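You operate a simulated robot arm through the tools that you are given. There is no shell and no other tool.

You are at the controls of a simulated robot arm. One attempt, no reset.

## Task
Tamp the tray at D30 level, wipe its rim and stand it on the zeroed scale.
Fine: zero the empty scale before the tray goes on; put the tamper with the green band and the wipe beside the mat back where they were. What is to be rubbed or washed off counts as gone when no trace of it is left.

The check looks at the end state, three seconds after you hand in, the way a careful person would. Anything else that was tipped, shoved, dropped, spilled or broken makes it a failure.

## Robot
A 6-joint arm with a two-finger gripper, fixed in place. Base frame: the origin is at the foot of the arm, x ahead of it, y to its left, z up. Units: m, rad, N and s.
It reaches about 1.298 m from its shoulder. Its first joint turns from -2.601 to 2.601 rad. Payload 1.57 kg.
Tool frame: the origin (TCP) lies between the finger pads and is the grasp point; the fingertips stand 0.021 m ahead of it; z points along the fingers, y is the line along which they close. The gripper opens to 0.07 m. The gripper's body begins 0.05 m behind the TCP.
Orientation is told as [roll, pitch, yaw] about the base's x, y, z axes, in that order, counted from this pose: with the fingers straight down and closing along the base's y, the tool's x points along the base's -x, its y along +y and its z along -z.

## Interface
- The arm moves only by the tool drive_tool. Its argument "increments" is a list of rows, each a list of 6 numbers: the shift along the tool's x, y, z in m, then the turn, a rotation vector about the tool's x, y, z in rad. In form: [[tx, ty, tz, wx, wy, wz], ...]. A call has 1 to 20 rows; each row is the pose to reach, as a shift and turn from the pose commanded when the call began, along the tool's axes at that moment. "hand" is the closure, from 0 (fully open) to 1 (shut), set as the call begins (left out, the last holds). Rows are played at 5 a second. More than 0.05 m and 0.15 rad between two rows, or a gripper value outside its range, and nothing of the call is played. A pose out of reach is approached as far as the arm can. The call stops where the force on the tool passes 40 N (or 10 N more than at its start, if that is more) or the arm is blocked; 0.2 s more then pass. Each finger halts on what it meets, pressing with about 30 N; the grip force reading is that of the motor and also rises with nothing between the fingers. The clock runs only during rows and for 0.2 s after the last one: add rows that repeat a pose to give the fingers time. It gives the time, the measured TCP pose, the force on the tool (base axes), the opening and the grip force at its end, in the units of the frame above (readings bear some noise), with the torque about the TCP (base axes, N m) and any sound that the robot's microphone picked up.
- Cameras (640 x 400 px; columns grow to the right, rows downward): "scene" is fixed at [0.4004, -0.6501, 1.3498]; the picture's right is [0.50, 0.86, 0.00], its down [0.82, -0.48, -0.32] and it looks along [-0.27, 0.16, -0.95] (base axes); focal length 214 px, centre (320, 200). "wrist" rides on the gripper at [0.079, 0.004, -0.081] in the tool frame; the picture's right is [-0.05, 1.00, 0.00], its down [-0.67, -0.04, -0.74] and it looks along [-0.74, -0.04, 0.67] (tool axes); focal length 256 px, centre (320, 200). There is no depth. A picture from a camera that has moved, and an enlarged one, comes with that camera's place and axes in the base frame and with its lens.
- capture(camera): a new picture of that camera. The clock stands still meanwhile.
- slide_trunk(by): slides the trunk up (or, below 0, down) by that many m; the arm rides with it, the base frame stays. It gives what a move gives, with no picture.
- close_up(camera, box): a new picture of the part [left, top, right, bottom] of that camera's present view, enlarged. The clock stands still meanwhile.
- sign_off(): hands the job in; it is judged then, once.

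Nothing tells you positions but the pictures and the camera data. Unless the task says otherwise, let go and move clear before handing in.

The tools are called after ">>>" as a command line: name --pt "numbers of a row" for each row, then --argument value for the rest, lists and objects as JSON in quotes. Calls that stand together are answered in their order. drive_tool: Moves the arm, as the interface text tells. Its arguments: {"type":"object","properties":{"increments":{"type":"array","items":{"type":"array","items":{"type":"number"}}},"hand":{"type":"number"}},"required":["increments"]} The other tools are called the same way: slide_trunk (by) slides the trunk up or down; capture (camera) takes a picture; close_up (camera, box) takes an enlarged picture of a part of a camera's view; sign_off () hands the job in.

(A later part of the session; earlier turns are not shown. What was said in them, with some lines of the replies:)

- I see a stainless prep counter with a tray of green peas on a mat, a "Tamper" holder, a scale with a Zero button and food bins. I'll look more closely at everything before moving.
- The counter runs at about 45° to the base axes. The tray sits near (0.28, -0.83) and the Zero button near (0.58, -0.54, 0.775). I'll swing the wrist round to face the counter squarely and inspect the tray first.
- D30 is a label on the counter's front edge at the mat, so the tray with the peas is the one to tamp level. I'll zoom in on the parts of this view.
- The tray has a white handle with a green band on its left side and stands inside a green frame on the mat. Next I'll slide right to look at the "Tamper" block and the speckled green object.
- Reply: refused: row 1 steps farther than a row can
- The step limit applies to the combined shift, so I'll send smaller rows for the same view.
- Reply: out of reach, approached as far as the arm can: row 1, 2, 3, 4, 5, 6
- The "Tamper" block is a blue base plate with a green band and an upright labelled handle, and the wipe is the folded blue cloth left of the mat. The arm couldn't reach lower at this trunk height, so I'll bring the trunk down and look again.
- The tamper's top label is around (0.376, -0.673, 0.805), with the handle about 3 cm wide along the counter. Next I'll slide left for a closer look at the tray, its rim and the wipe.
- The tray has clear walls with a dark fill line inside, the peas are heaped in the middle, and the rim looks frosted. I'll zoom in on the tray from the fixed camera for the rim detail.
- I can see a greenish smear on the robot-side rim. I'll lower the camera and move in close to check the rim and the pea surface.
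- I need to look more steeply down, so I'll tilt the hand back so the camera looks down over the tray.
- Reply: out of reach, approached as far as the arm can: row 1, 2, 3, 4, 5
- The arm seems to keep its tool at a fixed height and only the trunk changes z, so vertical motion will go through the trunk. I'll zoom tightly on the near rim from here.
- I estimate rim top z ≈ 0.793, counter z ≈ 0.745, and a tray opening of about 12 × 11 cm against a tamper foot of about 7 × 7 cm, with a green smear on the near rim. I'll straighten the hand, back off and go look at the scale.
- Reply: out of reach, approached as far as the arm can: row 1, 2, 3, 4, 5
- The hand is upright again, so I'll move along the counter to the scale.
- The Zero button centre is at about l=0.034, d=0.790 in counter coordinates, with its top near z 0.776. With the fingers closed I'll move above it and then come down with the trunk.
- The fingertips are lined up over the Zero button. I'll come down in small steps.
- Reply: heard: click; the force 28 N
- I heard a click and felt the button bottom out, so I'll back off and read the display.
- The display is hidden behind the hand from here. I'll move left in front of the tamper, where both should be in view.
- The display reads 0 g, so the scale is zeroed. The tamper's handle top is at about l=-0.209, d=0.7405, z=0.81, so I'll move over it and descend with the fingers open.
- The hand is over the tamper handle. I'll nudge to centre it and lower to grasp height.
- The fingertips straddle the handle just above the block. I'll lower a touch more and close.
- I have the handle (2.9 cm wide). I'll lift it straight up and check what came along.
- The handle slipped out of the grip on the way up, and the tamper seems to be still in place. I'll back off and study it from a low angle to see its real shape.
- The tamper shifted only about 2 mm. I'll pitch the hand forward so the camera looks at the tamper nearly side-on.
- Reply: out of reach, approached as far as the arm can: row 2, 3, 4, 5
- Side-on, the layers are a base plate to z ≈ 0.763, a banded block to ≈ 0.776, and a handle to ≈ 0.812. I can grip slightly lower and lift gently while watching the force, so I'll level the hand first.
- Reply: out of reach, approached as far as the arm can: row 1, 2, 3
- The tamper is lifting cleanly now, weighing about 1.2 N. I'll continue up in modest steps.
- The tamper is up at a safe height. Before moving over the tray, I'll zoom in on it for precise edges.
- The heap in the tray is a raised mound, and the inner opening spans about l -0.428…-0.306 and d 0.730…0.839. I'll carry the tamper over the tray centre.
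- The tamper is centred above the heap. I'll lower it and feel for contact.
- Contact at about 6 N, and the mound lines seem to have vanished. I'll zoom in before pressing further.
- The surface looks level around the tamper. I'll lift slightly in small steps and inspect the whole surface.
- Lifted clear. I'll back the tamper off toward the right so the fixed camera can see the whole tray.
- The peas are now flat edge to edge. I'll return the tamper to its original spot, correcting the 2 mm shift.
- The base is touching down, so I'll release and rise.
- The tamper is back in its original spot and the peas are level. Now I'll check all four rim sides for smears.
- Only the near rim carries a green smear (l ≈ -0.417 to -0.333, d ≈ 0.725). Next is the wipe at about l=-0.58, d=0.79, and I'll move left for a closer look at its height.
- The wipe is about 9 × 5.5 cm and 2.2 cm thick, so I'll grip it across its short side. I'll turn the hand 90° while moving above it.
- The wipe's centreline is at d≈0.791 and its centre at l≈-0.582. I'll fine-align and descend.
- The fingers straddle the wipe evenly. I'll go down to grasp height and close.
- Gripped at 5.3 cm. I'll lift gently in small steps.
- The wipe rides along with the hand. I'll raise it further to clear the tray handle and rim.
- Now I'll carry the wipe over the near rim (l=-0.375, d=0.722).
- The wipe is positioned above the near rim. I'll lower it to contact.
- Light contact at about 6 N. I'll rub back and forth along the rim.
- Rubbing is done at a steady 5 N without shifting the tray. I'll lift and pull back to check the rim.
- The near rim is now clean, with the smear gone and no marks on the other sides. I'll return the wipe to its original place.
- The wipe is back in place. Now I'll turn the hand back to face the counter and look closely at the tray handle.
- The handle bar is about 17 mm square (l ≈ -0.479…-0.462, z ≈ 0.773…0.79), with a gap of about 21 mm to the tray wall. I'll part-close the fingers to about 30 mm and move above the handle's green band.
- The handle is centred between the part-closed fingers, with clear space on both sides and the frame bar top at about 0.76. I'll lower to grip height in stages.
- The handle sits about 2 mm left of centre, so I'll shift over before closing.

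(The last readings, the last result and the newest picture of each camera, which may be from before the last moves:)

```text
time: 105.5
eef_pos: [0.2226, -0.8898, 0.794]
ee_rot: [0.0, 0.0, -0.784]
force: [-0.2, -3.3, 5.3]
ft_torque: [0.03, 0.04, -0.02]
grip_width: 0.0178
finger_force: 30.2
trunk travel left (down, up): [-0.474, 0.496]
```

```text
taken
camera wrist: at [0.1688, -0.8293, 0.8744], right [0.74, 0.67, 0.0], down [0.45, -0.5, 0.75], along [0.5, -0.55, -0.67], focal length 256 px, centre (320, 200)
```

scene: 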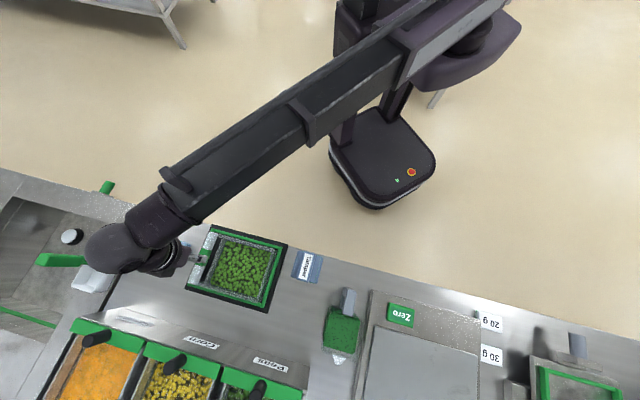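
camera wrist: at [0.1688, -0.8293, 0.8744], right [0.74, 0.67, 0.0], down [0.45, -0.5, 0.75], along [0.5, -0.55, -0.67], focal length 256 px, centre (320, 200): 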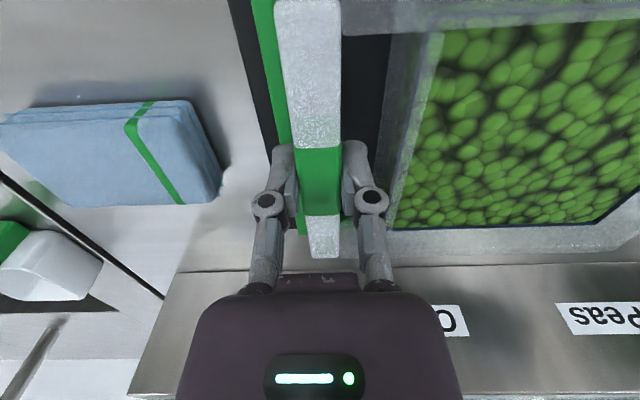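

Firm grip on the 17.8 mm handle. I'll lift slowly, watching force and torque.

>>> slide_trunk --by 0.002

>>> slide_trunk --by 0.002

>>> slide_trunk --by 0.002

>>> slide_trunk --by 0.002

>>> capture --camera "wrist"

>>> close_up --camera "scene" --box '[180, 220, 290, 315]'

```text
time: 106.1
eef_pos: [0.2216, -0.8884, 0.7952]
ee_rot: [-0.002, -0.001, -0.786]
force: [-1.3, -0.3, -0.3]
ft_torque: [-0.05, -0.05, 0.07]
grip_width: 0.0178
finger_force: 29.8
trunk travel left (down, up): [-0.476, 0.494]
```

```text
time: 106.6
eef_pos: [0.223, -0.8892, 0.7977]
ee_rot: [0.001, 0.002, -0.786]
force: [0.3, -0.1, 0.6]
ft_torque: [-0.15, 0.18, -0.01]
grip_width: 0.0177
finger_force: 29.7
trunk travel left (down, up): [-0.478, 0.492]
```

```text
time: 107.1
eef_pos: [0.2218, -0.8891, 0.7993]
ee_rot: [0.0, 0.0, -0.785]
force: [-0.7, -0.2, -2.7]
ft_torque: [-0.14, 0.19, 0.02]
grip_width: 0.0177
finger_force: 30.5
trunk travel left (down, up): [-0.48, 0.49]
```

```text
time: 107.6
eef_pos: [0.2232, -0.8891, 0.8007]
ee_rot: [0.001, -0.002, -0.786]
force: [-0.1, -0.2, -3.2]
ft_torque: [-0.19, 0.19, 0.01]
grip_width: 0.0177
finger_force: 30.1
trunk travel left (down, up): [-0.482, 0.488]
```

```text
taken
camera wrist: at [0.1689, -0.8295, 0.882], right [0.74, 0.67, 0.0], down [0.45, -0.5, 0.74], along [0.5, -0.55, -0.67], focal length 256 px, centre (320, 200)
```

wrist: 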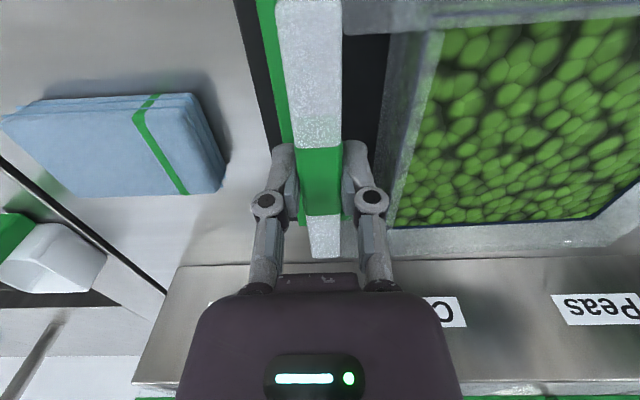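

```text
4.21 times, centred on (235, 268) of scene
camera zoom: at [0.4004, -0.6501, 1.3498], right [0.5, 0.86, 0.0], down [0.82, -0.48, -0.32], along [-0.27, 0.16, -0.95], focal length 903 px, centre (678, -84)
```

zoom: 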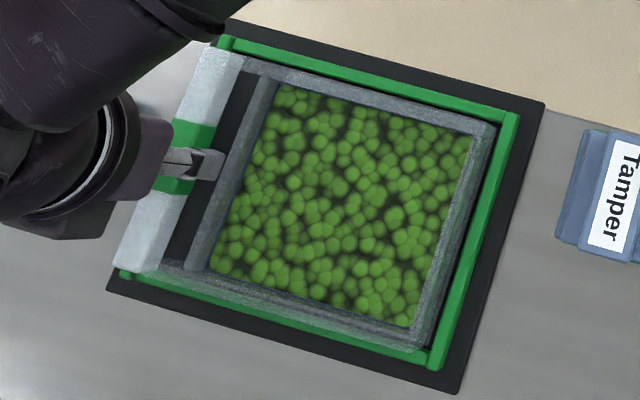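

The handle side is up but the right edge seems to be hanging back a bit. I'll continue a few more mm and compare.

>>> slide_trunk --by 0.003

>>> slide_trunk --by 0.003

>>> capture --camera "wrist"

>>> close_up --camera "scene" --box '[180, 220, 290, 315]'

```text
time: 108.2
eef_pos: [0.2219, -0.8889, 0.8039]
ee_rot: [0.001, 0.0, -0.784]
force: [-0.2, 0.3, -3.6]
ft_torque: [-0.16, 0.15, 0.01]
grip_width: 0.0178
finger_force: 29.8
trunk travel left (down, up): [-0.485, 0.485]
```

```text
time: 108.7
eef_pos: [0.2222, -0.8895, 0.8069]
ee_rot: [0.0, -0.001, -0.785]
force: [0.4, -0.8, -2.5]
ft_torque: [-0.17, 0.18, -0.02]
grip_width: 0.0173
finger_force: 29.8
trunk travel left (down, up): [-0.488, 0.482]
```

```text
taken
camera wrist: at [0.1689, -0.8296, 0.888], right [0.74, 0.67, 0.0], down [0.45, -0.5, 0.74], along [0.5, -0.55, -0.67], focal length 256 px, centre (320, 200)
```

wrist: 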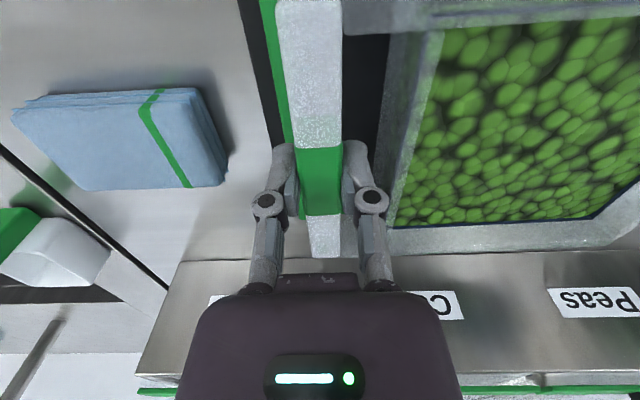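

```text
4.21 times, centred on (235, 268) of scene
camera zoom: at [0.4004, -0.6501, 1.3498], right [0.5, 0.86, 0.0], down [0.82, -0.48, -0.32], along [-0.27, 0.16, -0.95], focal length 903 px, centre (678, -84)
```

zoom: 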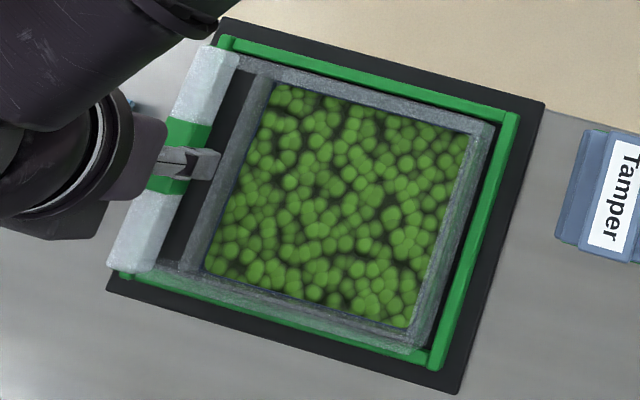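

The tray now rises with the hand at about 3 N (roughly 300 g) with only a small droop. I'll keep lifting gradually.

>>> slide_trunk --by 0.005

>>> slide_trunk --by 0.01

>>> slide_trunk --by 0.01

>>> capture --camera "wrist"

>>> close_up --camera "scene" --box '[180, 220, 290, 315]'

```text
time: 109.2
eef_pos: [0.2223, -0.8886, 0.8125]
ee_rot: [0.0, 0.001, -0.785]
force: [-0.7, 0.4, -3.4]
ft_torque: [-0.2, 0.15, -0.02]
grip_width: 0.0178
finger_force: 29.5
trunk travel left (down, up): [-0.493, 0.477]
```

```text
time: 109.8
eef_pos: [0.2224, -0.8898, 0.8215]
ee_rot: [-0.001, 0.0, -0.786]
force: [0.4, 0.3, -2.0]
ft_torque: [-0.18, 0.19, -0.01]
grip_width: 0.0181
finger_force: 29.8
trunk travel left (down, up): [-0.503, 0.467]
```

```text
time: 110.4
eef_pos: [0.2219, -0.8891, 0.8314]
ee_rot: [0.0, 0.001, -0.785]
force: [-0.3, -1.0, -2.9]
ft_torque: [-0.17, 0.18, -0.04]
grip_width: 0.0179
finger_force: 30.5
trunk travel left (down, up): [-0.513, 0.457]
```

```text
taken
camera wrist: at [0.1689, -0.8296, 0.913], right [0.74, 0.67, 0.0], down [0.45, -0.5, 0.74], along [0.5, -0.55, -0.67], focal length 256 px, centre (320, 200)
```

wrist: 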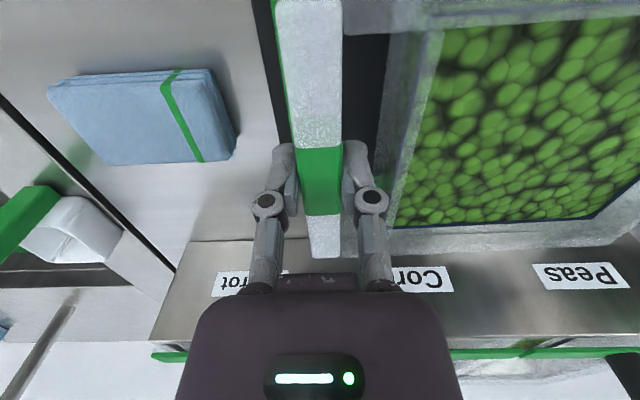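

```text
4.21 times, centred on (235, 268) of scene
camera zoom: at [0.4004, -0.6501, 1.3498], right [0.5, 0.86, 0.0], down [0.82, -0.48, -0.32], along [-0.27, 0.16, -0.95], focal length 903 px, centre (678, -84)
```

zoom: 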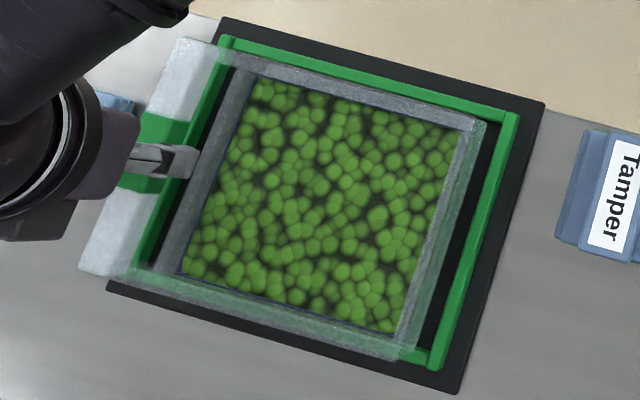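

Stable and clear of the frame. I'll raise it well above everything before crossing.

>>> slide_trunk --by 0.02

>>> slide_trunk --by 0.03

>>> slide_trunk --by 0.03

>>> slide_trunk --by 0.03

>>> capture --camera "wrist"

>>> capture --camera "scene"

```text
time: 111.0
eef_pos: [0.2217, -0.8893, 0.8513]
ee_rot: [0.0, 0.0, -0.785]
force: [0.1, -0.3, -3.4]
ft_torque: [-0.14, 0.17, 0.01]
grip_width: 0.0175
finger_force: 30.2
trunk travel left (down, up): [-0.533, 0.437]
```

```text
time: 111.8
eef_pos: [0.2227, -0.8895, 0.8809]
ee_rot: [-0.001, 0.001, -0.785]
force: [0.0, -0.2, -3.5]
ft_torque: [-0.16, 0.18, 0.03]
grip_width: 0.0176
finger_force: 29.5
trunk travel left (down, up): [-0.563, 0.407]
```

```text
time: 112.5
eef_pos: [0.2223, -0.8892, 0.9112]
ee_rot: [-0.002, 0.001, -0.785]
force: [-0.3, 0.2, -2.8]
ft_torque: [-0.16, 0.2, 0.02]
grip_width: 0.0175
finger_force: 30.0
trunk travel left (down, up): [-0.593, 0.377]
```

```text
time: 113.3
eef_pos: [0.2225, -0.8897, 0.9411]
ee_rot: [0.001, 0.001, -0.787]
force: [-0.4, 0.0, -2.3]
ft_torque: [-0.2, 0.14, 0.0]
grip_width: 0.0176
finger_force: 29.9
trunk travel left (down, up): [-0.623, 0.347]
```

```text
taken
camera wrist: at [0.1689, -0.8296, 1.023], right [0.74, 0.67, 0.0], down [0.45, -0.5, 0.74], along [0.5, -0.55, -0.67], focal length 256 px, centre (320, 200)
```

wrist: 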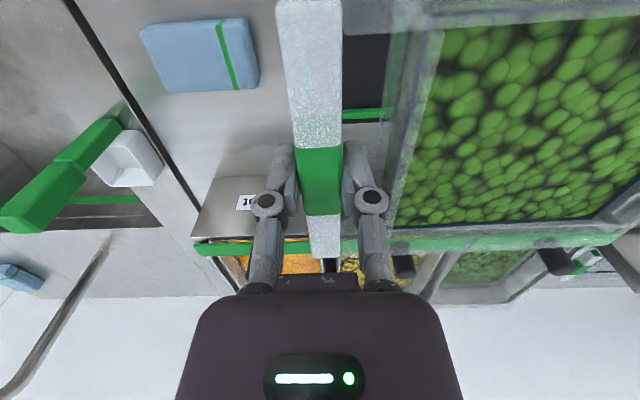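

```text
taken
```

scene: 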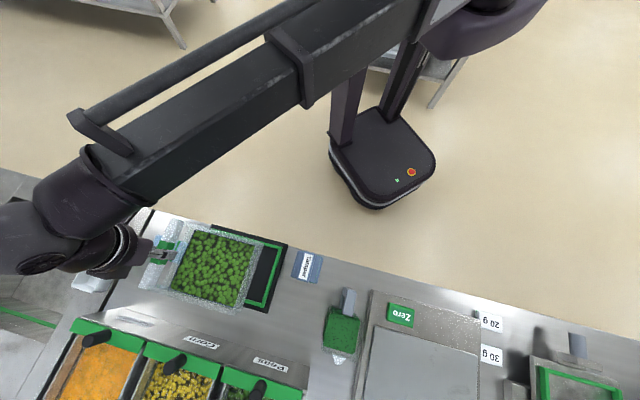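

The tray is steady in the hand. The grey handle on the green box may be tall, so I'll raise 6 cm more and then carry the tray along the counter toward the scale.

>>> slide_trunk --by 0.03

>>> slide_trunk --by 0.03

>>> drive_tool --pt "0 0.006 0 0 0 0" --pt "0 0.018 0 0 0 0" --pt "0 0.036 0 0 0 0" --pt "0 0.056 0 0 0 0" --pt "0 0.078 0 0 0 0" --pt "0 0.1 0 0 0 0" --pt "0 0.122 0 0 0 0" --pt "0 0.144 0 0 0 0" --pt "0 0.166 0 0 0 0" --pt "0 0.186 0 0 0 0" --pt "0 0.204 0 0 0 0" --pt "0 0.218 0 0 0 0" --pt "0 0.226 0 0 0 0" --pt "0 0.23 0 0 0 0" --pt "0 0.23 0 0 0 0"

>>> capture --camera "wrist"

>>> capture --camera "scene"

```text
time: 114.0
eef_pos: [0.223, -0.8895, 0.9711]
ee_rot: [0.0, 0.0, -0.784]
force: [0.5, 0.4, -2.5]
ft_torque: [-0.2, 0.13, 0.02]
grip_width: 0.0177
finger_force: 30.2
trunk travel left (down, up): [-0.653, 0.317]
```

```text
time: 114.8
eef_pos: [0.223, -0.8894, 1.0007]
ee_rot: [0.0, 0.0, -0.784]
force: [-0.6, -0.5, -2.5]
ft_torque: [-0.16, 0.18, 0.07]
grip_width: 0.0177
finger_force: 29.9
trunk travel left (down, up): [-0.683, 0.287]
```

```text
time: 118.0
eef_pos: [0.3848, -0.7263, 1.002]
ee_rot: [-0.001, 0.0, -0.786]
force: [0.2, 0.6, -2.2]
ft_torque: [-0.2, 0.18, 0.0]
grip_width: 0.0177
finger_force: 30.0
trunk travel left (down, up): [-0.683, 0.287]
```

```text
taken
camera wrist: at [0.331, -0.6671, 1.0831], right [0.74, 0.67, 0.0], down [0.45, -0.5, 0.74], along [0.5, -0.55, -0.67], focal length 256 px, centre (320, 200)
```

wrist: 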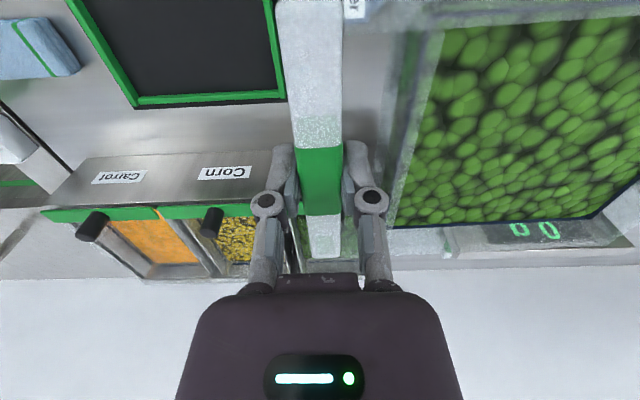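

```text
taken
```

scene: 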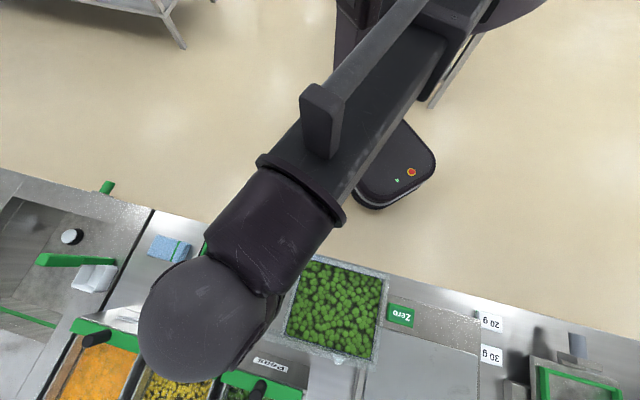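

Halfway there and steady. I'll continue to above the scale platform.

>>> drive_tool --pt "-0.003 0.005 0 0 0 0" --pt "-0.01 0.017 0 0 0 0" --pt "-0.02 0.033 0 0 0 0" --pt "-0.032 0.053 0 0 0 0" --pt "-0.045 0.074 0 0 0 0" --pt "-0.058 0.096 0 0 0 0" --pt "-0.071 0.118 0 0 0 0" --pt "-0.085 0.14 0 0 0 0" --pt "-0.098 0.162 0 0 0 0" --pt "-0.111 0.183 0 0 0 0" --pt "-0.123 0.203 0 0 0 0" --pt "-0.133 0.219 0 0 0 0" --pt "-0.14 0.231 0 0 0 0" --pt "-0.144 0.2375 0 0 0 0" --pt "-0.144 0.2375 0 0 0 0"

>>> capture --camera "wrist"

>>> capture --camera "scene"

```text
time: 121.2
eef_pos: [0.6551, -0.6586, 1.0036]
ee_rot: [0.0, 0.0, -0.785]
force: [-0.2, -0.4, -2.3]
ft_torque: [-0.19, 0.2, -0.01]
grip_width: 0.0179
finger_force: 29.9
trunk travel left (down, up): [-0.683, 0.287]
```

```text
taken
camera wrist: at [0.6019, -0.5996, 1.083], right [0.74, 0.67, 0.0], down [0.45, -0.5, 0.74], along [0.5, -0.55, -0.67], focal length 256 px, centre (320, 200)
```

wrist: 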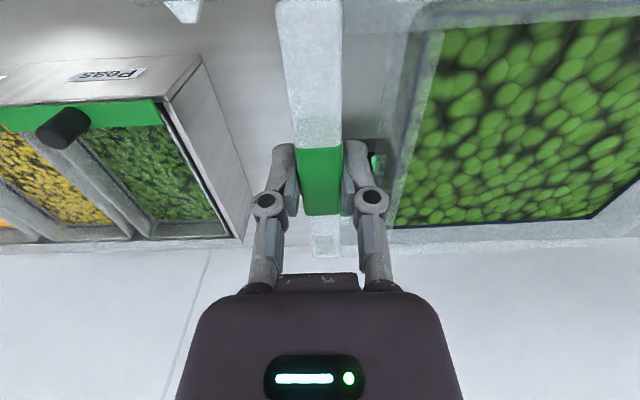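

```text
taken
```

scene: 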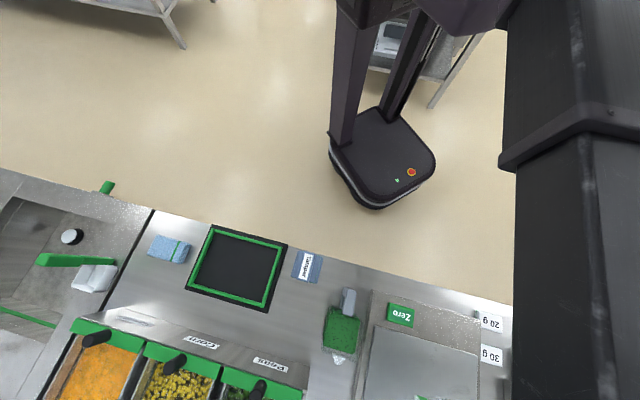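

The tray is above the scale area but out of the fixed camera's view. I'll check where the platform's far edge and the display are before lowering.

>>> close_up --camera "scene" --box '[340, 290, 520, 400]'

>>> close_up --camera "wrist" --box '[320, 0, 640, 260]'

```text
3.56 times, centred on (430, 345) of scene
camera zoom: at [0.4004, -0.6501, 1.3498], right [0.5, 0.86, 0.0], down [0.82, -0.48, -0.32], along [-0.27, 0.16, -0.95], focal length 763 px, centre (-71, -316)
```

zoom: 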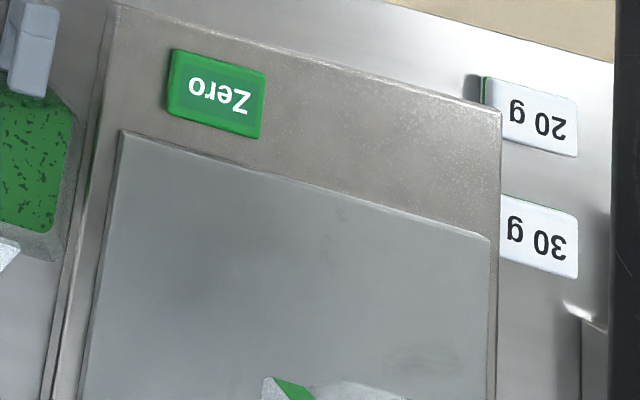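

```text
1.54 times, centred on (480, 130) of wrist
camera zoom: at [0.6019, -0.5996, 1.083], right [0.74, 0.67, 0.0], down [0.45, -0.5, 0.74], along [0.5, -0.55, -0.67], focal length 394 px, centre (74, 308)
```

zoom: 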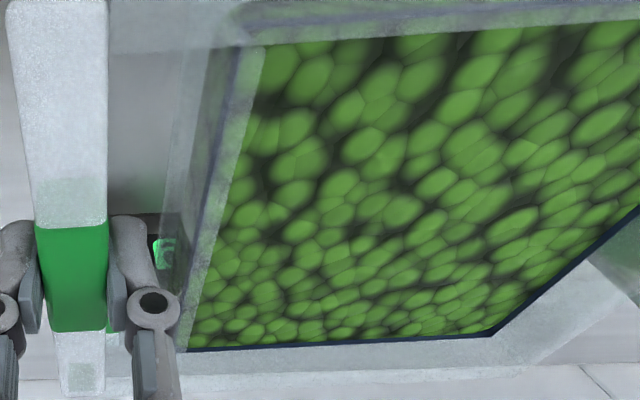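

The platform spans about l -0.02…0.216 and d 0.83…1.066, so the tray should be centred near (0.10, 0.94). I'll nudge slightly and lower in stages.

>>> drive_tool --pt "-0.004 0 0 0 0 0" --pt "-0.011 0 0 0 0 0" --pt "-0.011 0 0 0 0 0"

>>> slide_trunk --by -0.04

>>> slide_trunk --by -0.04

>>> slide_trunk --by -0.04

>>> capture --camera "wrist"

>>> close_up --camera "scene" --box '[340, 290, 520, 400]'

```text
time: 122.0
eef_pos: [0.6631, -0.667, 1.0021]
ee_rot: [0.0, 0.0, -0.786]
force: [0.3, 0.9, -2.6]
ft_torque: [-0.14, 0.16, -0.02]
grip_width: 0.0178
finger_force: 29.8
trunk travel left (down, up): [-0.683, 0.287]
```

```text
time: 122.8
eef_pos: [0.6628, -0.668, 0.9619]
ee_rot: [0.0, 0.001, -0.786]
force: [1.2, 0.5, -2.1]
ft_torque: [-0.15, 0.16, 0.01]
grip_width: 0.0177
finger_force: 30.1
trunk travel left (down, up): [-0.643, 0.327]
```

```text
time: 123.7
eef_pos: [0.662, -0.6665, 0.9218]
ee_rot: [0.0, 0.0, -0.786]
force: [0.3, 0.0, -2.5]
ft_torque: [-0.17, 0.16, -0.01]
grip_width: 0.0177
finger_force: 29.9
trunk travel left (down, up): [-0.603, 0.367]
```

```text
time: 124.5
eef_pos: [0.6628, -0.6661, 0.8815]
ee_rot: [-0.002, 0.001, -0.785]
force: [-0.8, -0.1, -2.0]
ft_torque: [-0.18, 0.17, 0.01]
grip_width: 0.0176
finger_force: 30.0
trunk travel left (down, up): [-0.563, 0.407]
```

```text
taken
camera wrist: at [0.6089, -0.6078, 0.9631], right [0.74, 0.67, 0.0], down [0.45, -0.5, 0.74], along [0.5, -0.55, -0.67], focal length 256 px, centre (320, 200)
```

wrist: 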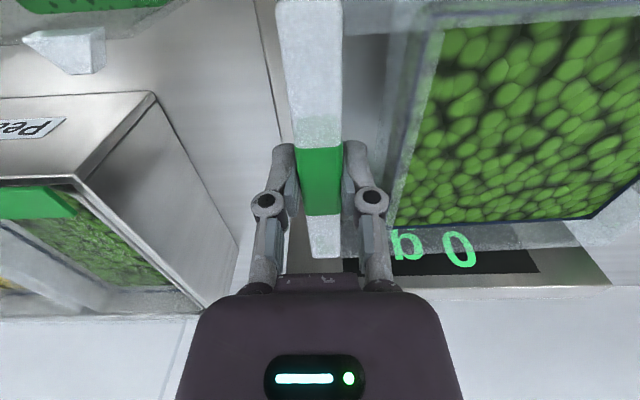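

```text
3.56 times, centred on (430, 345) of scene
camera zoom: at [0.4004, -0.6501, 1.3498], right [0.5, 0.86, 0.0], down [0.82, -0.48, -0.32], along [-0.27, 0.16, -0.95], focal length 763 px, centre (-71, -316)
```

zoom: 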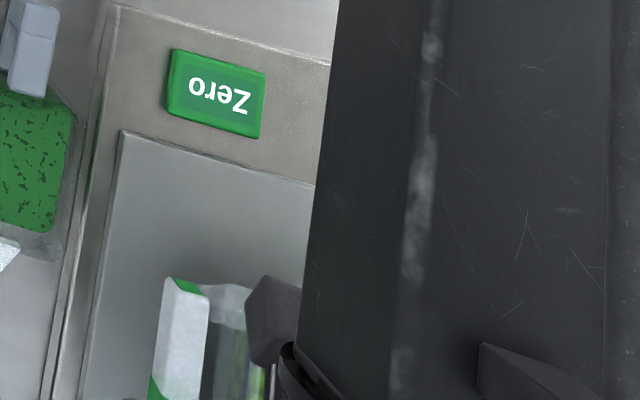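

The tray is over the platform and the display still reads 0 g. Lowering further.

>>> slide_trunk --by -0.03

>>> slide_trunk --by -0.01

>>> slide_trunk --by -0.004

>>> capture --camera "wrist"

```text
time: 125.2
eef_pos: [0.6619, -0.6689, 0.8516]
ee_rot: [0.001, 0.001, -0.784]
force: [0.8, -0.5, -2.6]
ft_torque: [-0.15, 0.14, 0.0]
grip_width: 0.0178
finger_force: 30.5
trunk travel left (down, up): [-0.533, 0.437]
```

```text
time: 125.8
eef_pos: [0.6627, -0.6669, 0.8416]
ee_rot: [0.001, 0.0, -0.787]
force: [-1.0, -0.4, -3.5]
ft_torque: [-0.16, 0.12, 0.0]
grip_width: 0.0176
finger_force: 30.2
trunk travel left (down, up): [-0.523, 0.447]
```

```text
time: 126.3
eef_pos: [0.6627, -0.6679, 0.837]
ee_rot: [0.0, 0.0, -0.785]
force: [-1.1, -0.3, -3.5]
ft_torque: [-0.15, 0.19, 0.02]
grip_width: 0.0174
finger_force: 29.5
trunk travel left (down, up): [-0.519, 0.451]
```

```text
taken
camera wrist: at [0.6089, -0.6079, 0.919], right [0.74, 0.67, 0.0], down [0.45, -0.5, 0.74], along [0.5, -0.55, -0.67], focal length 256 px, centre (320, 200)
```

wrist: 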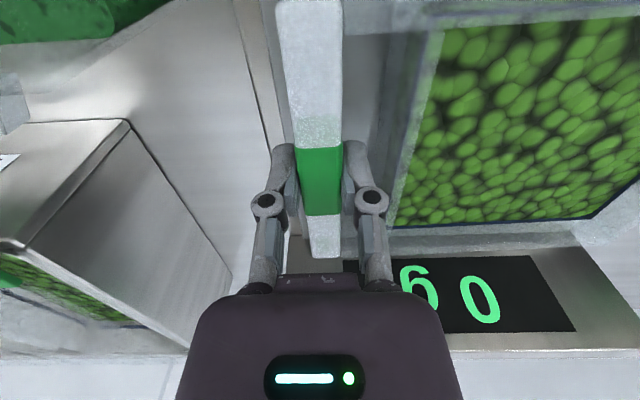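

>>> slide_trunk --by -0.003

>>> slide_trunk --by -0.002

>>> slide_trunk --by -0.002

>>> slide_trunk --by -0.002

>>> capture --camera "wrist"

```text
time: 126.9
eef_pos: [0.661, -0.6661, 0.8348]
ee_rot: [0.0, 0.0, -0.786]
force: [-1.0, -1.0, -2.5]
ft_torque: [-0.18, 0.13, -0.02]
grip_width: 0.0174
finger_force: 29.9
trunk travel left (down, up): [-0.516, 0.454]
```

```text
time: 127.4
eef_pos: [0.6625, -0.6669, 0.8327]
ee_rot: [0.001, -0.002, -0.786]
force: [-0.1, -0.1, -1.4]
ft_torque: [-0.09, 0.0, 0.03]
grip_width: 0.0176
finger_force: 29.6
trunk travel left (down, up): [-0.514, 0.456]
```

```text
time: 127.9
eef_pos: [0.6617, -0.6668, 0.8311]
ee_rot: [0.0, 0.002, -0.784]
force: [-0.2, 0.0, -2.5]
ft_torque: [-0.08, -0.07, 0.01]
grip_width: 0.0174
finger_force: 30.2
trunk travel left (down, up): [-0.512, 0.458]
```

```text
time: 128.4
eef_pos: [0.6623, -0.6678, 0.8292]
ee_rot: [-0.001, 0.0, -0.784]
force: [-0.4, -2.2, 3.4]
ft_torque: [0.08, 0.19, -0.02]
grip_width: 0.0175
finger_force: 30.2
trunk travel left (down, up): [-0.51, 0.46]
```

```text
taken
camera wrist: at [0.6087, -0.6078, 0.9105], right [0.74, 0.67, 0.0], down [0.45, -0.5, 0.75], along [0.5, -0.55, -0.67], focal length 256 px, centre (320, 200)
```

wrist: 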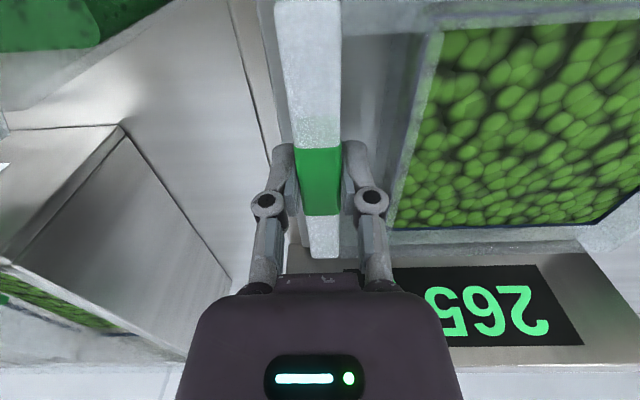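

The tray has landed and the display reads about 265. I'll ease up slightly and open only part-way so the finger doesn't push the tray wall.

>>> slide_trunk --by 0.001

>>> drive_tool --pt "0 0 0 0 0 0" --pt "0 0 0 0 0 0" --pt "0 0 0 0 0 0" --hand 0.58

>>> capture --camera "wrist"

```text
time: 128.9
eef_pos: [0.6625, -0.6682, 0.8298]
ee_rot: [0.0, 0.0, -0.786]
force: [-0.3, -0.5, -1.6]
ft_torque: [-0.1, 0.03, -0.01]
grip_width: 0.0177
finger_force: 30.3
trunk travel left (down, up): [-0.511, 0.459]
```

```text
time: 129.7
eef_pos: [0.6626, -0.6665, 0.8289]
ee_rot: [-0.001, 0.001, -0.786]
force: [0.5, -0.2, 0.3]
ft_torque: [-0.01, -0.02, 0.04]
grip_width: 0.0292
finger_force: 0.1
trunk travel left (down, up): [-0.511, 0.459]
```

```text
taken
camera wrist: at [0.6088, -0.6078, 0.9112], right [0.74, 0.67, 0.0], down [0.45, -0.5, 0.74], along [0.5, -0.55, -0.67], focal length 256 px, centre (320, 200)
```

wrist: 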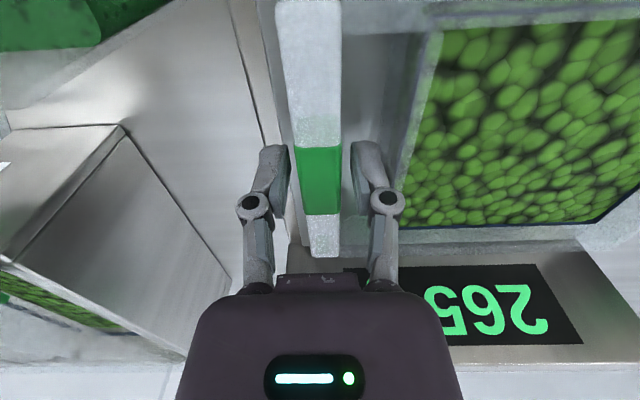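

Released; the tray stays put. I'll rise straight up slowly and then back away.

>>> slide_trunk --by 0.03

>>> slide_trunk --by 0.12

>>> capture --camera "wrist"

```text
time: 130.5
eef_pos: [0.6627, -0.6681, 0.8592]
ee_rot: [0.001, 0.0, -0.784]
force: [0.3, -0.3, 0.5]
ft_torque: [0.02, -0.06, 0.01]
grip_width: 0.0293
finger_force: 0.0
trunk travel left (down, up): [-0.541, 0.429]
```

```text
time: 132.0
eef_pos: [0.6626, -0.6667, 0.9801]
ee_rot: [0.001, 0.0, -0.786]
force: [0.1, -0.1, -0.3]
ft_torque: [-0.01, -0.01, 0.02]
grip_width: 0.0295
finger_force: 0.0
trunk travel left (down, up): [-0.661, 0.309]
```

```text
taken
camera wrist: at [0.6089, -0.6078, 1.0611], right [0.74, 0.67, 0.0], down [0.45, -0.5, 0.74], along [0.5, -0.55, -0.67], focal length 256 px, centre (320, 200)
```

wrist: 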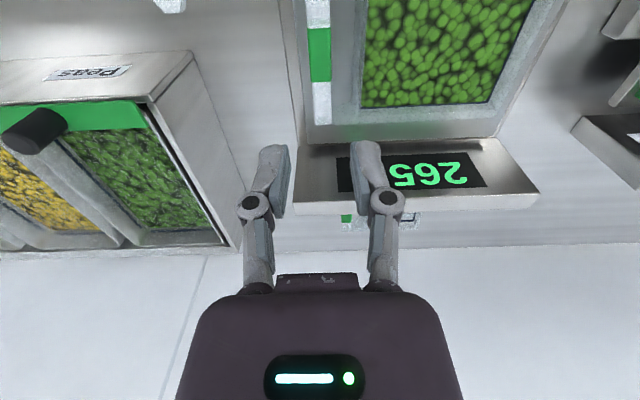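

The scale reads 265 g. I'll back off toward the robot and inspect the final state.

>>> drive_tool --pt "0.03 0 0 0 0 0" --pt "0.07 0 0 0 0 0" --pt "0.11 0 0 0 0 0" --pt "0.15 0 0 0 0 0" --pt "0.19 0 0 0 0 0" --pt "0.23 0 0 0 0 0" --pt "0.27 0 0 0 0 0" --pt "0.31 0 0 0 0 0" --pt "0.35 0 0 0 0 0" --pt "0.39 0.01 0 0 0 0" --pt "0.42 0.02 0 0 0 0" --pt "0.42 0.02 0 0 0 0" --hand 0

>>> capture --camera "wrist"

>>> capture --camera "scene"

>>> close_up --camera "wrist" --box '[230, 160, 410, 290]'

>>> close_up --camera "scene" --box '[340, 290, 520, 400]'

```text
time: 134.6
eef_pos: [0.3818, -0.3578, 0.9794]
ee_rot: [0.0, 0.002, -0.785]
force: [0.0, 0.4, -0.2]
ft_torque: [0.0, 0.02, 0.01]
grip_width: 0.0699
finger_force: 0.2
out of reach, approached as far as the arm can: row 11
trunk travel left (down, up): [-0.661, 0.309]
```

```text
taken
camera wrist: at [0.3286, -0.2978, 1.0614], right [0.74, 0.67, 0.0], down [0.45, -0.5, 0.74], along [0.5, -0.55, -0.67], focal length 256 px, centre (320, 200)
```

wrist: 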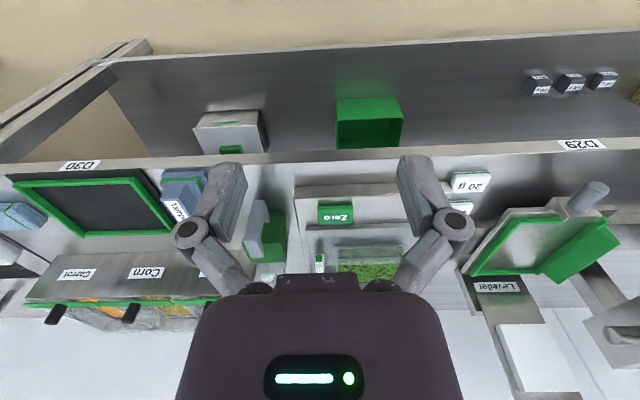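

```text
taken
```

scene: 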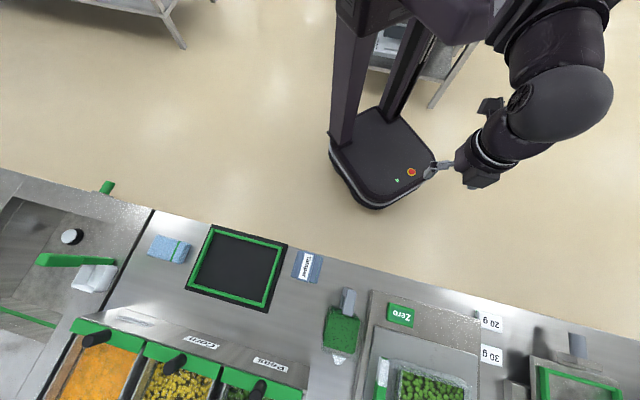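

```text
3.08 times, centred on (320, 225) of wrist
camera zoom: at [0.3286, -0.2978, 1.0614], right [0.74, 0.67, 0.0], down [0.45, -0.5, 0.74], along [0.5, -0.55, -0.67], focal length 788 px, centre (320, 123)
```

zoom: 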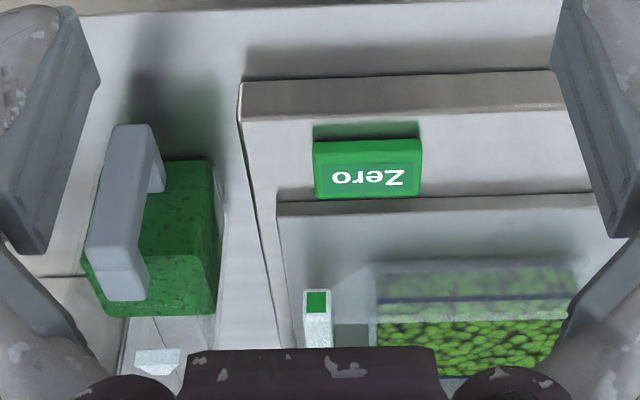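

```text
3.56 times, centred on (430, 345) of scene
camera zoom: at [0.4004, -0.6501, 1.3498], right [0.5, 0.86, 0.0], down [0.82, -0.48, -0.32], along [-0.27, 0.16, -0.95], focal length 763 px, centre (-71, -316)
```

zoom: 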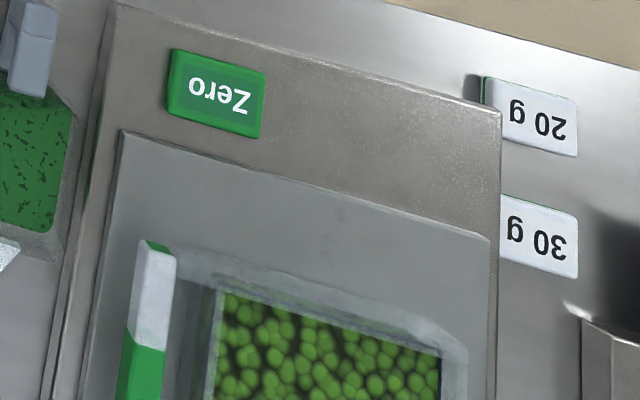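

All looks good: Zero done, tray on the scale, tamper and wipe in place. I'll take one higher look at the tray's rim against the plain platform and re-read the display.

>>> slide_trunk --by 0.12

>>> drive_tool --pt "-0.03 0.02 0 0 0 0" --pt "-0.06 0.04 0 0 0 0" --pt "-0.09 0.06 0 0 0 0" --pt "-0.12 0.08 0 0 0 0" --pt "-0.14 0.09 0 0 0 0" --pt "-0.14 0.09 0 0 0 0"

>>> capture --camera "wrist"

>>> close_up --camera "wrist" --box '[220, 140, 420, 280]'

>>> close_up --camera "scene" --box '[140, 210, 340, 325]'

```text
time: 136.1
eef_pos: [0.3821, -0.357, 1.1002]
ee_rot: [-0.001, 0.001, -0.785]
force: [-0.2, -0.5, 0.3]
ft_torque: [0.02, 0.0, -0.01]
grip_width: 0.0699
finger_force: 0.1
trunk travel left (down, up): [-0.781, 0.189]
```

```text
time: 137.5
eef_pos: [0.5438, -0.3911, 1.0999]
ee_rot: [0.0, 0.002, -0.785]
force: [1.2, -0.6, 0.2]
ft_torque: [-0.01, -0.05, 0.0]
grip_width: 0.0701
finger_force: 0.1
trunk travel left (down, up): [-0.781, 0.189]
```

```text
taken
camera wrist: at [0.4905, -0.3318, 1.1814], right [0.74, 0.67, 0.0], down [0.45, -0.5, 0.74], along [0.5, -0.55, -0.67], focal length 256 px, centre (320, 200)
```

wrist: 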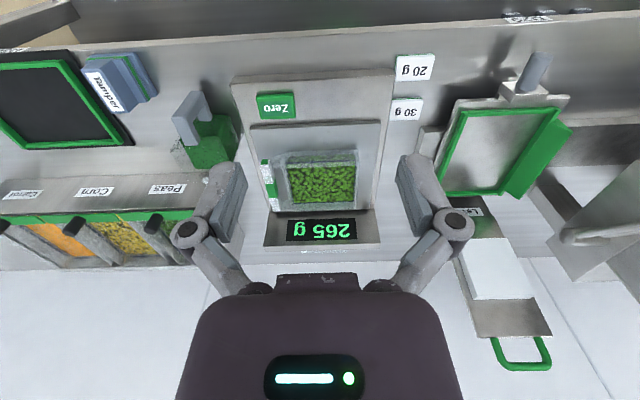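

```text
2.86 times, centred on (320, 210) of wrist
camera zoom: at [0.4905, -0.3318, 1.1814], right [0.74, 0.67, 0.0], down [0.45, -0.5, 0.74], along [0.5, -0.55, -0.67], focal length 731 px, centre (320, 171)
```

zoom: 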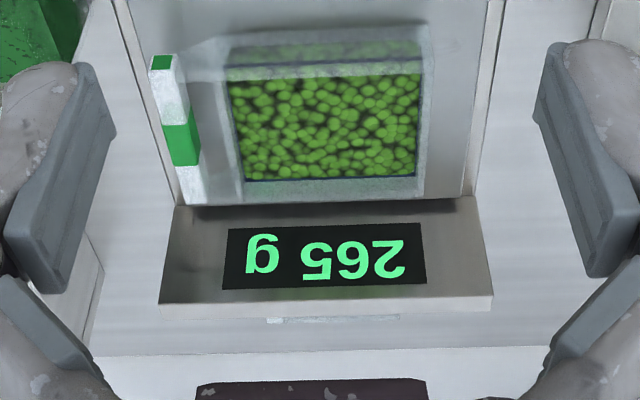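

```text
3.20 times, centred on (240, 268) of scene
camera zoom: at [0.4004, -0.6501, 1.3498], right [0.5, 0.86, 0.0], down [0.82, -0.48, -0.32], along [-0.27, 0.16, -0.95], focal length 686 px, centre (576, -16)
```

zoom: 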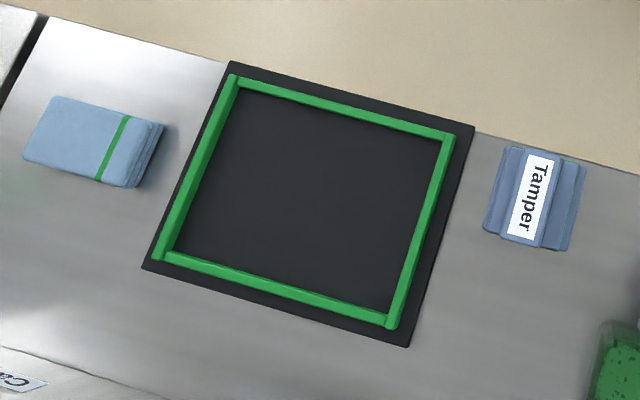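

>>> close_up --camera "wrist" --box '[260, 145, 370, 215]'

>>> close_up --camera "wrist" --box '[280, 145, 325, 175]'

>>> close_up --camera "wrist" --box '[320, 145, 365, 175]'

>>> close_up --camera "wrist" --box '[290, 190, 370, 260]'

>>> close_up --camera "scene" --box '[385, 350, 480, 400]'

```text
5.71 times, centred on (315, 180) of wrist
camera zoom: at [0.4905, -0.3318, 1.1814], right [0.74, 0.67, 0.0], down [0.45, -0.5, 0.74], along [0.5, -0.55, -0.67], focal length 1463 px, centre (349, 314)
```

zoom: 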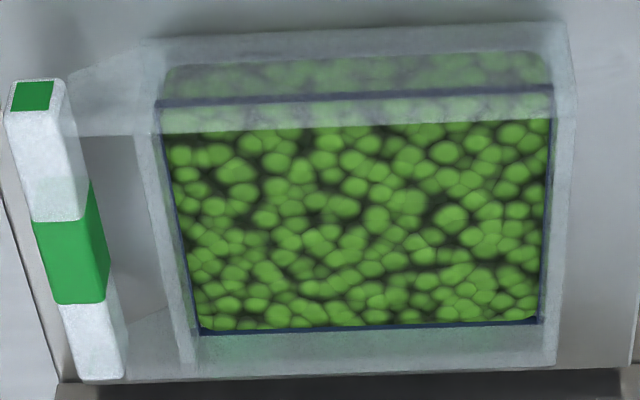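

```text
13.33 times, centred on (302, 160) of wrist
camera zoom: at [0.4905, -0.3318, 1.1814], right [0.74, 0.67, 0.0], down [0.45, -0.5, 0.74], along [0.5, -0.55, -0.67], focal length 3413 px, centre (553, 733)
```

zoom: 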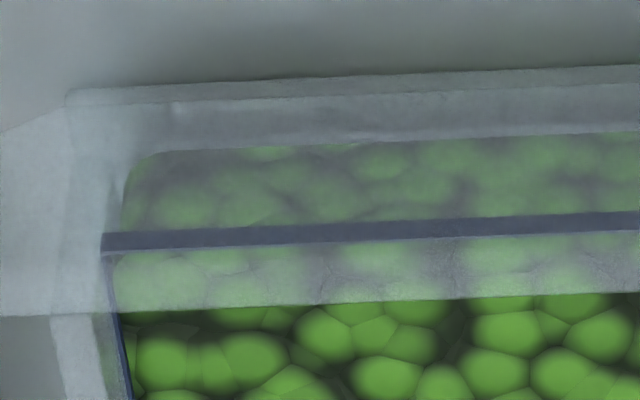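

```text
13.33 times, centred on (342, 160) of wrist
camera zoom: at [0.4905, -0.3318, 1.1814], right [0.74, 0.67, 0.0], down [0.45, -0.5, 0.74], along [0.5, -0.55, -0.67], focal length 3413 px, centre (20, 733)
```

zoom: 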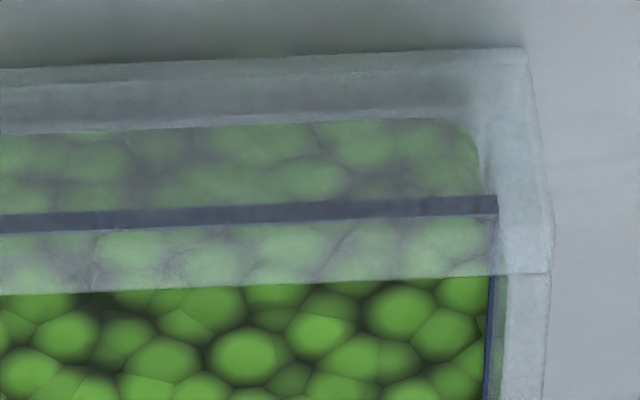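

```text
5.71 times, centred on (330, 225) of wrist
camera zoom: at [0.4905, -0.3318, 1.1814], right [0.74, 0.67, 0.0], down [0.45, -0.5, 0.74], along [0.5, -0.55, -0.67], focal length 1463 px, centre (263, 57)
```

zoom: 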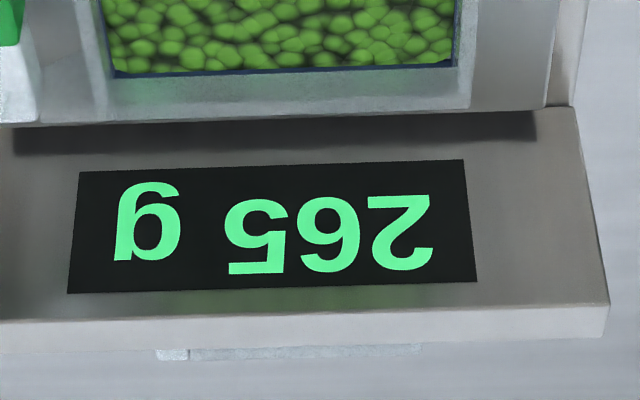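

```text
6.74 times, centred on (432, 375) of scene
camera zoom: at [0.4004, -0.6501, 1.3498], right [0.5, 0.86, 0.0], down [0.82, -0.48, -0.32], along [-0.27, 0.16, -0.95], focal length 1445 px, centre (-438, -979)
```

zoom: 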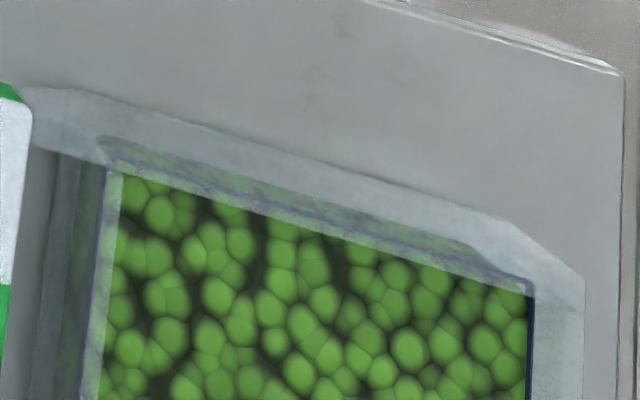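

The rim is clear all round (the green behind it is just peas seen through the clear wall) and the peas are level. The scale reads 265 g after zeroing, the tamper and wipe are back in their places, and the hand is empty and clear, so I'm handing in.

>>> sign_off

```text
The job is handed in.
```

I tamped the D30 tray level, wiped its rim and stood it on the scale. The job is handed in, but no verdict has come back yet.

- **Scale:** I pressed Zero with the scale empty and it read 0 g. With the tray on, it reads 265 g.
- **Tamping:** One press with the green-banded tamper, at about 6 N, flattened the heap. The peas look flat from edge to edge in the close-ups.
- **Rim:** The only mark I found was a green smear on the side nearest the robot. I rubbed only that side, and no trace shows in the final close-ups; the other three sides looked clean.
- **Put back:** The tamper is within about a millimetre of where it started. The wipe beside the mat is within about 1–2 mm.

On the first try to lift it, the tamper slipped out of the grip before it rose. It shifted about 2 mm, and I corrected for that when I put it back. I saw nothing else on the counter move, and the gripper is empty and clear.
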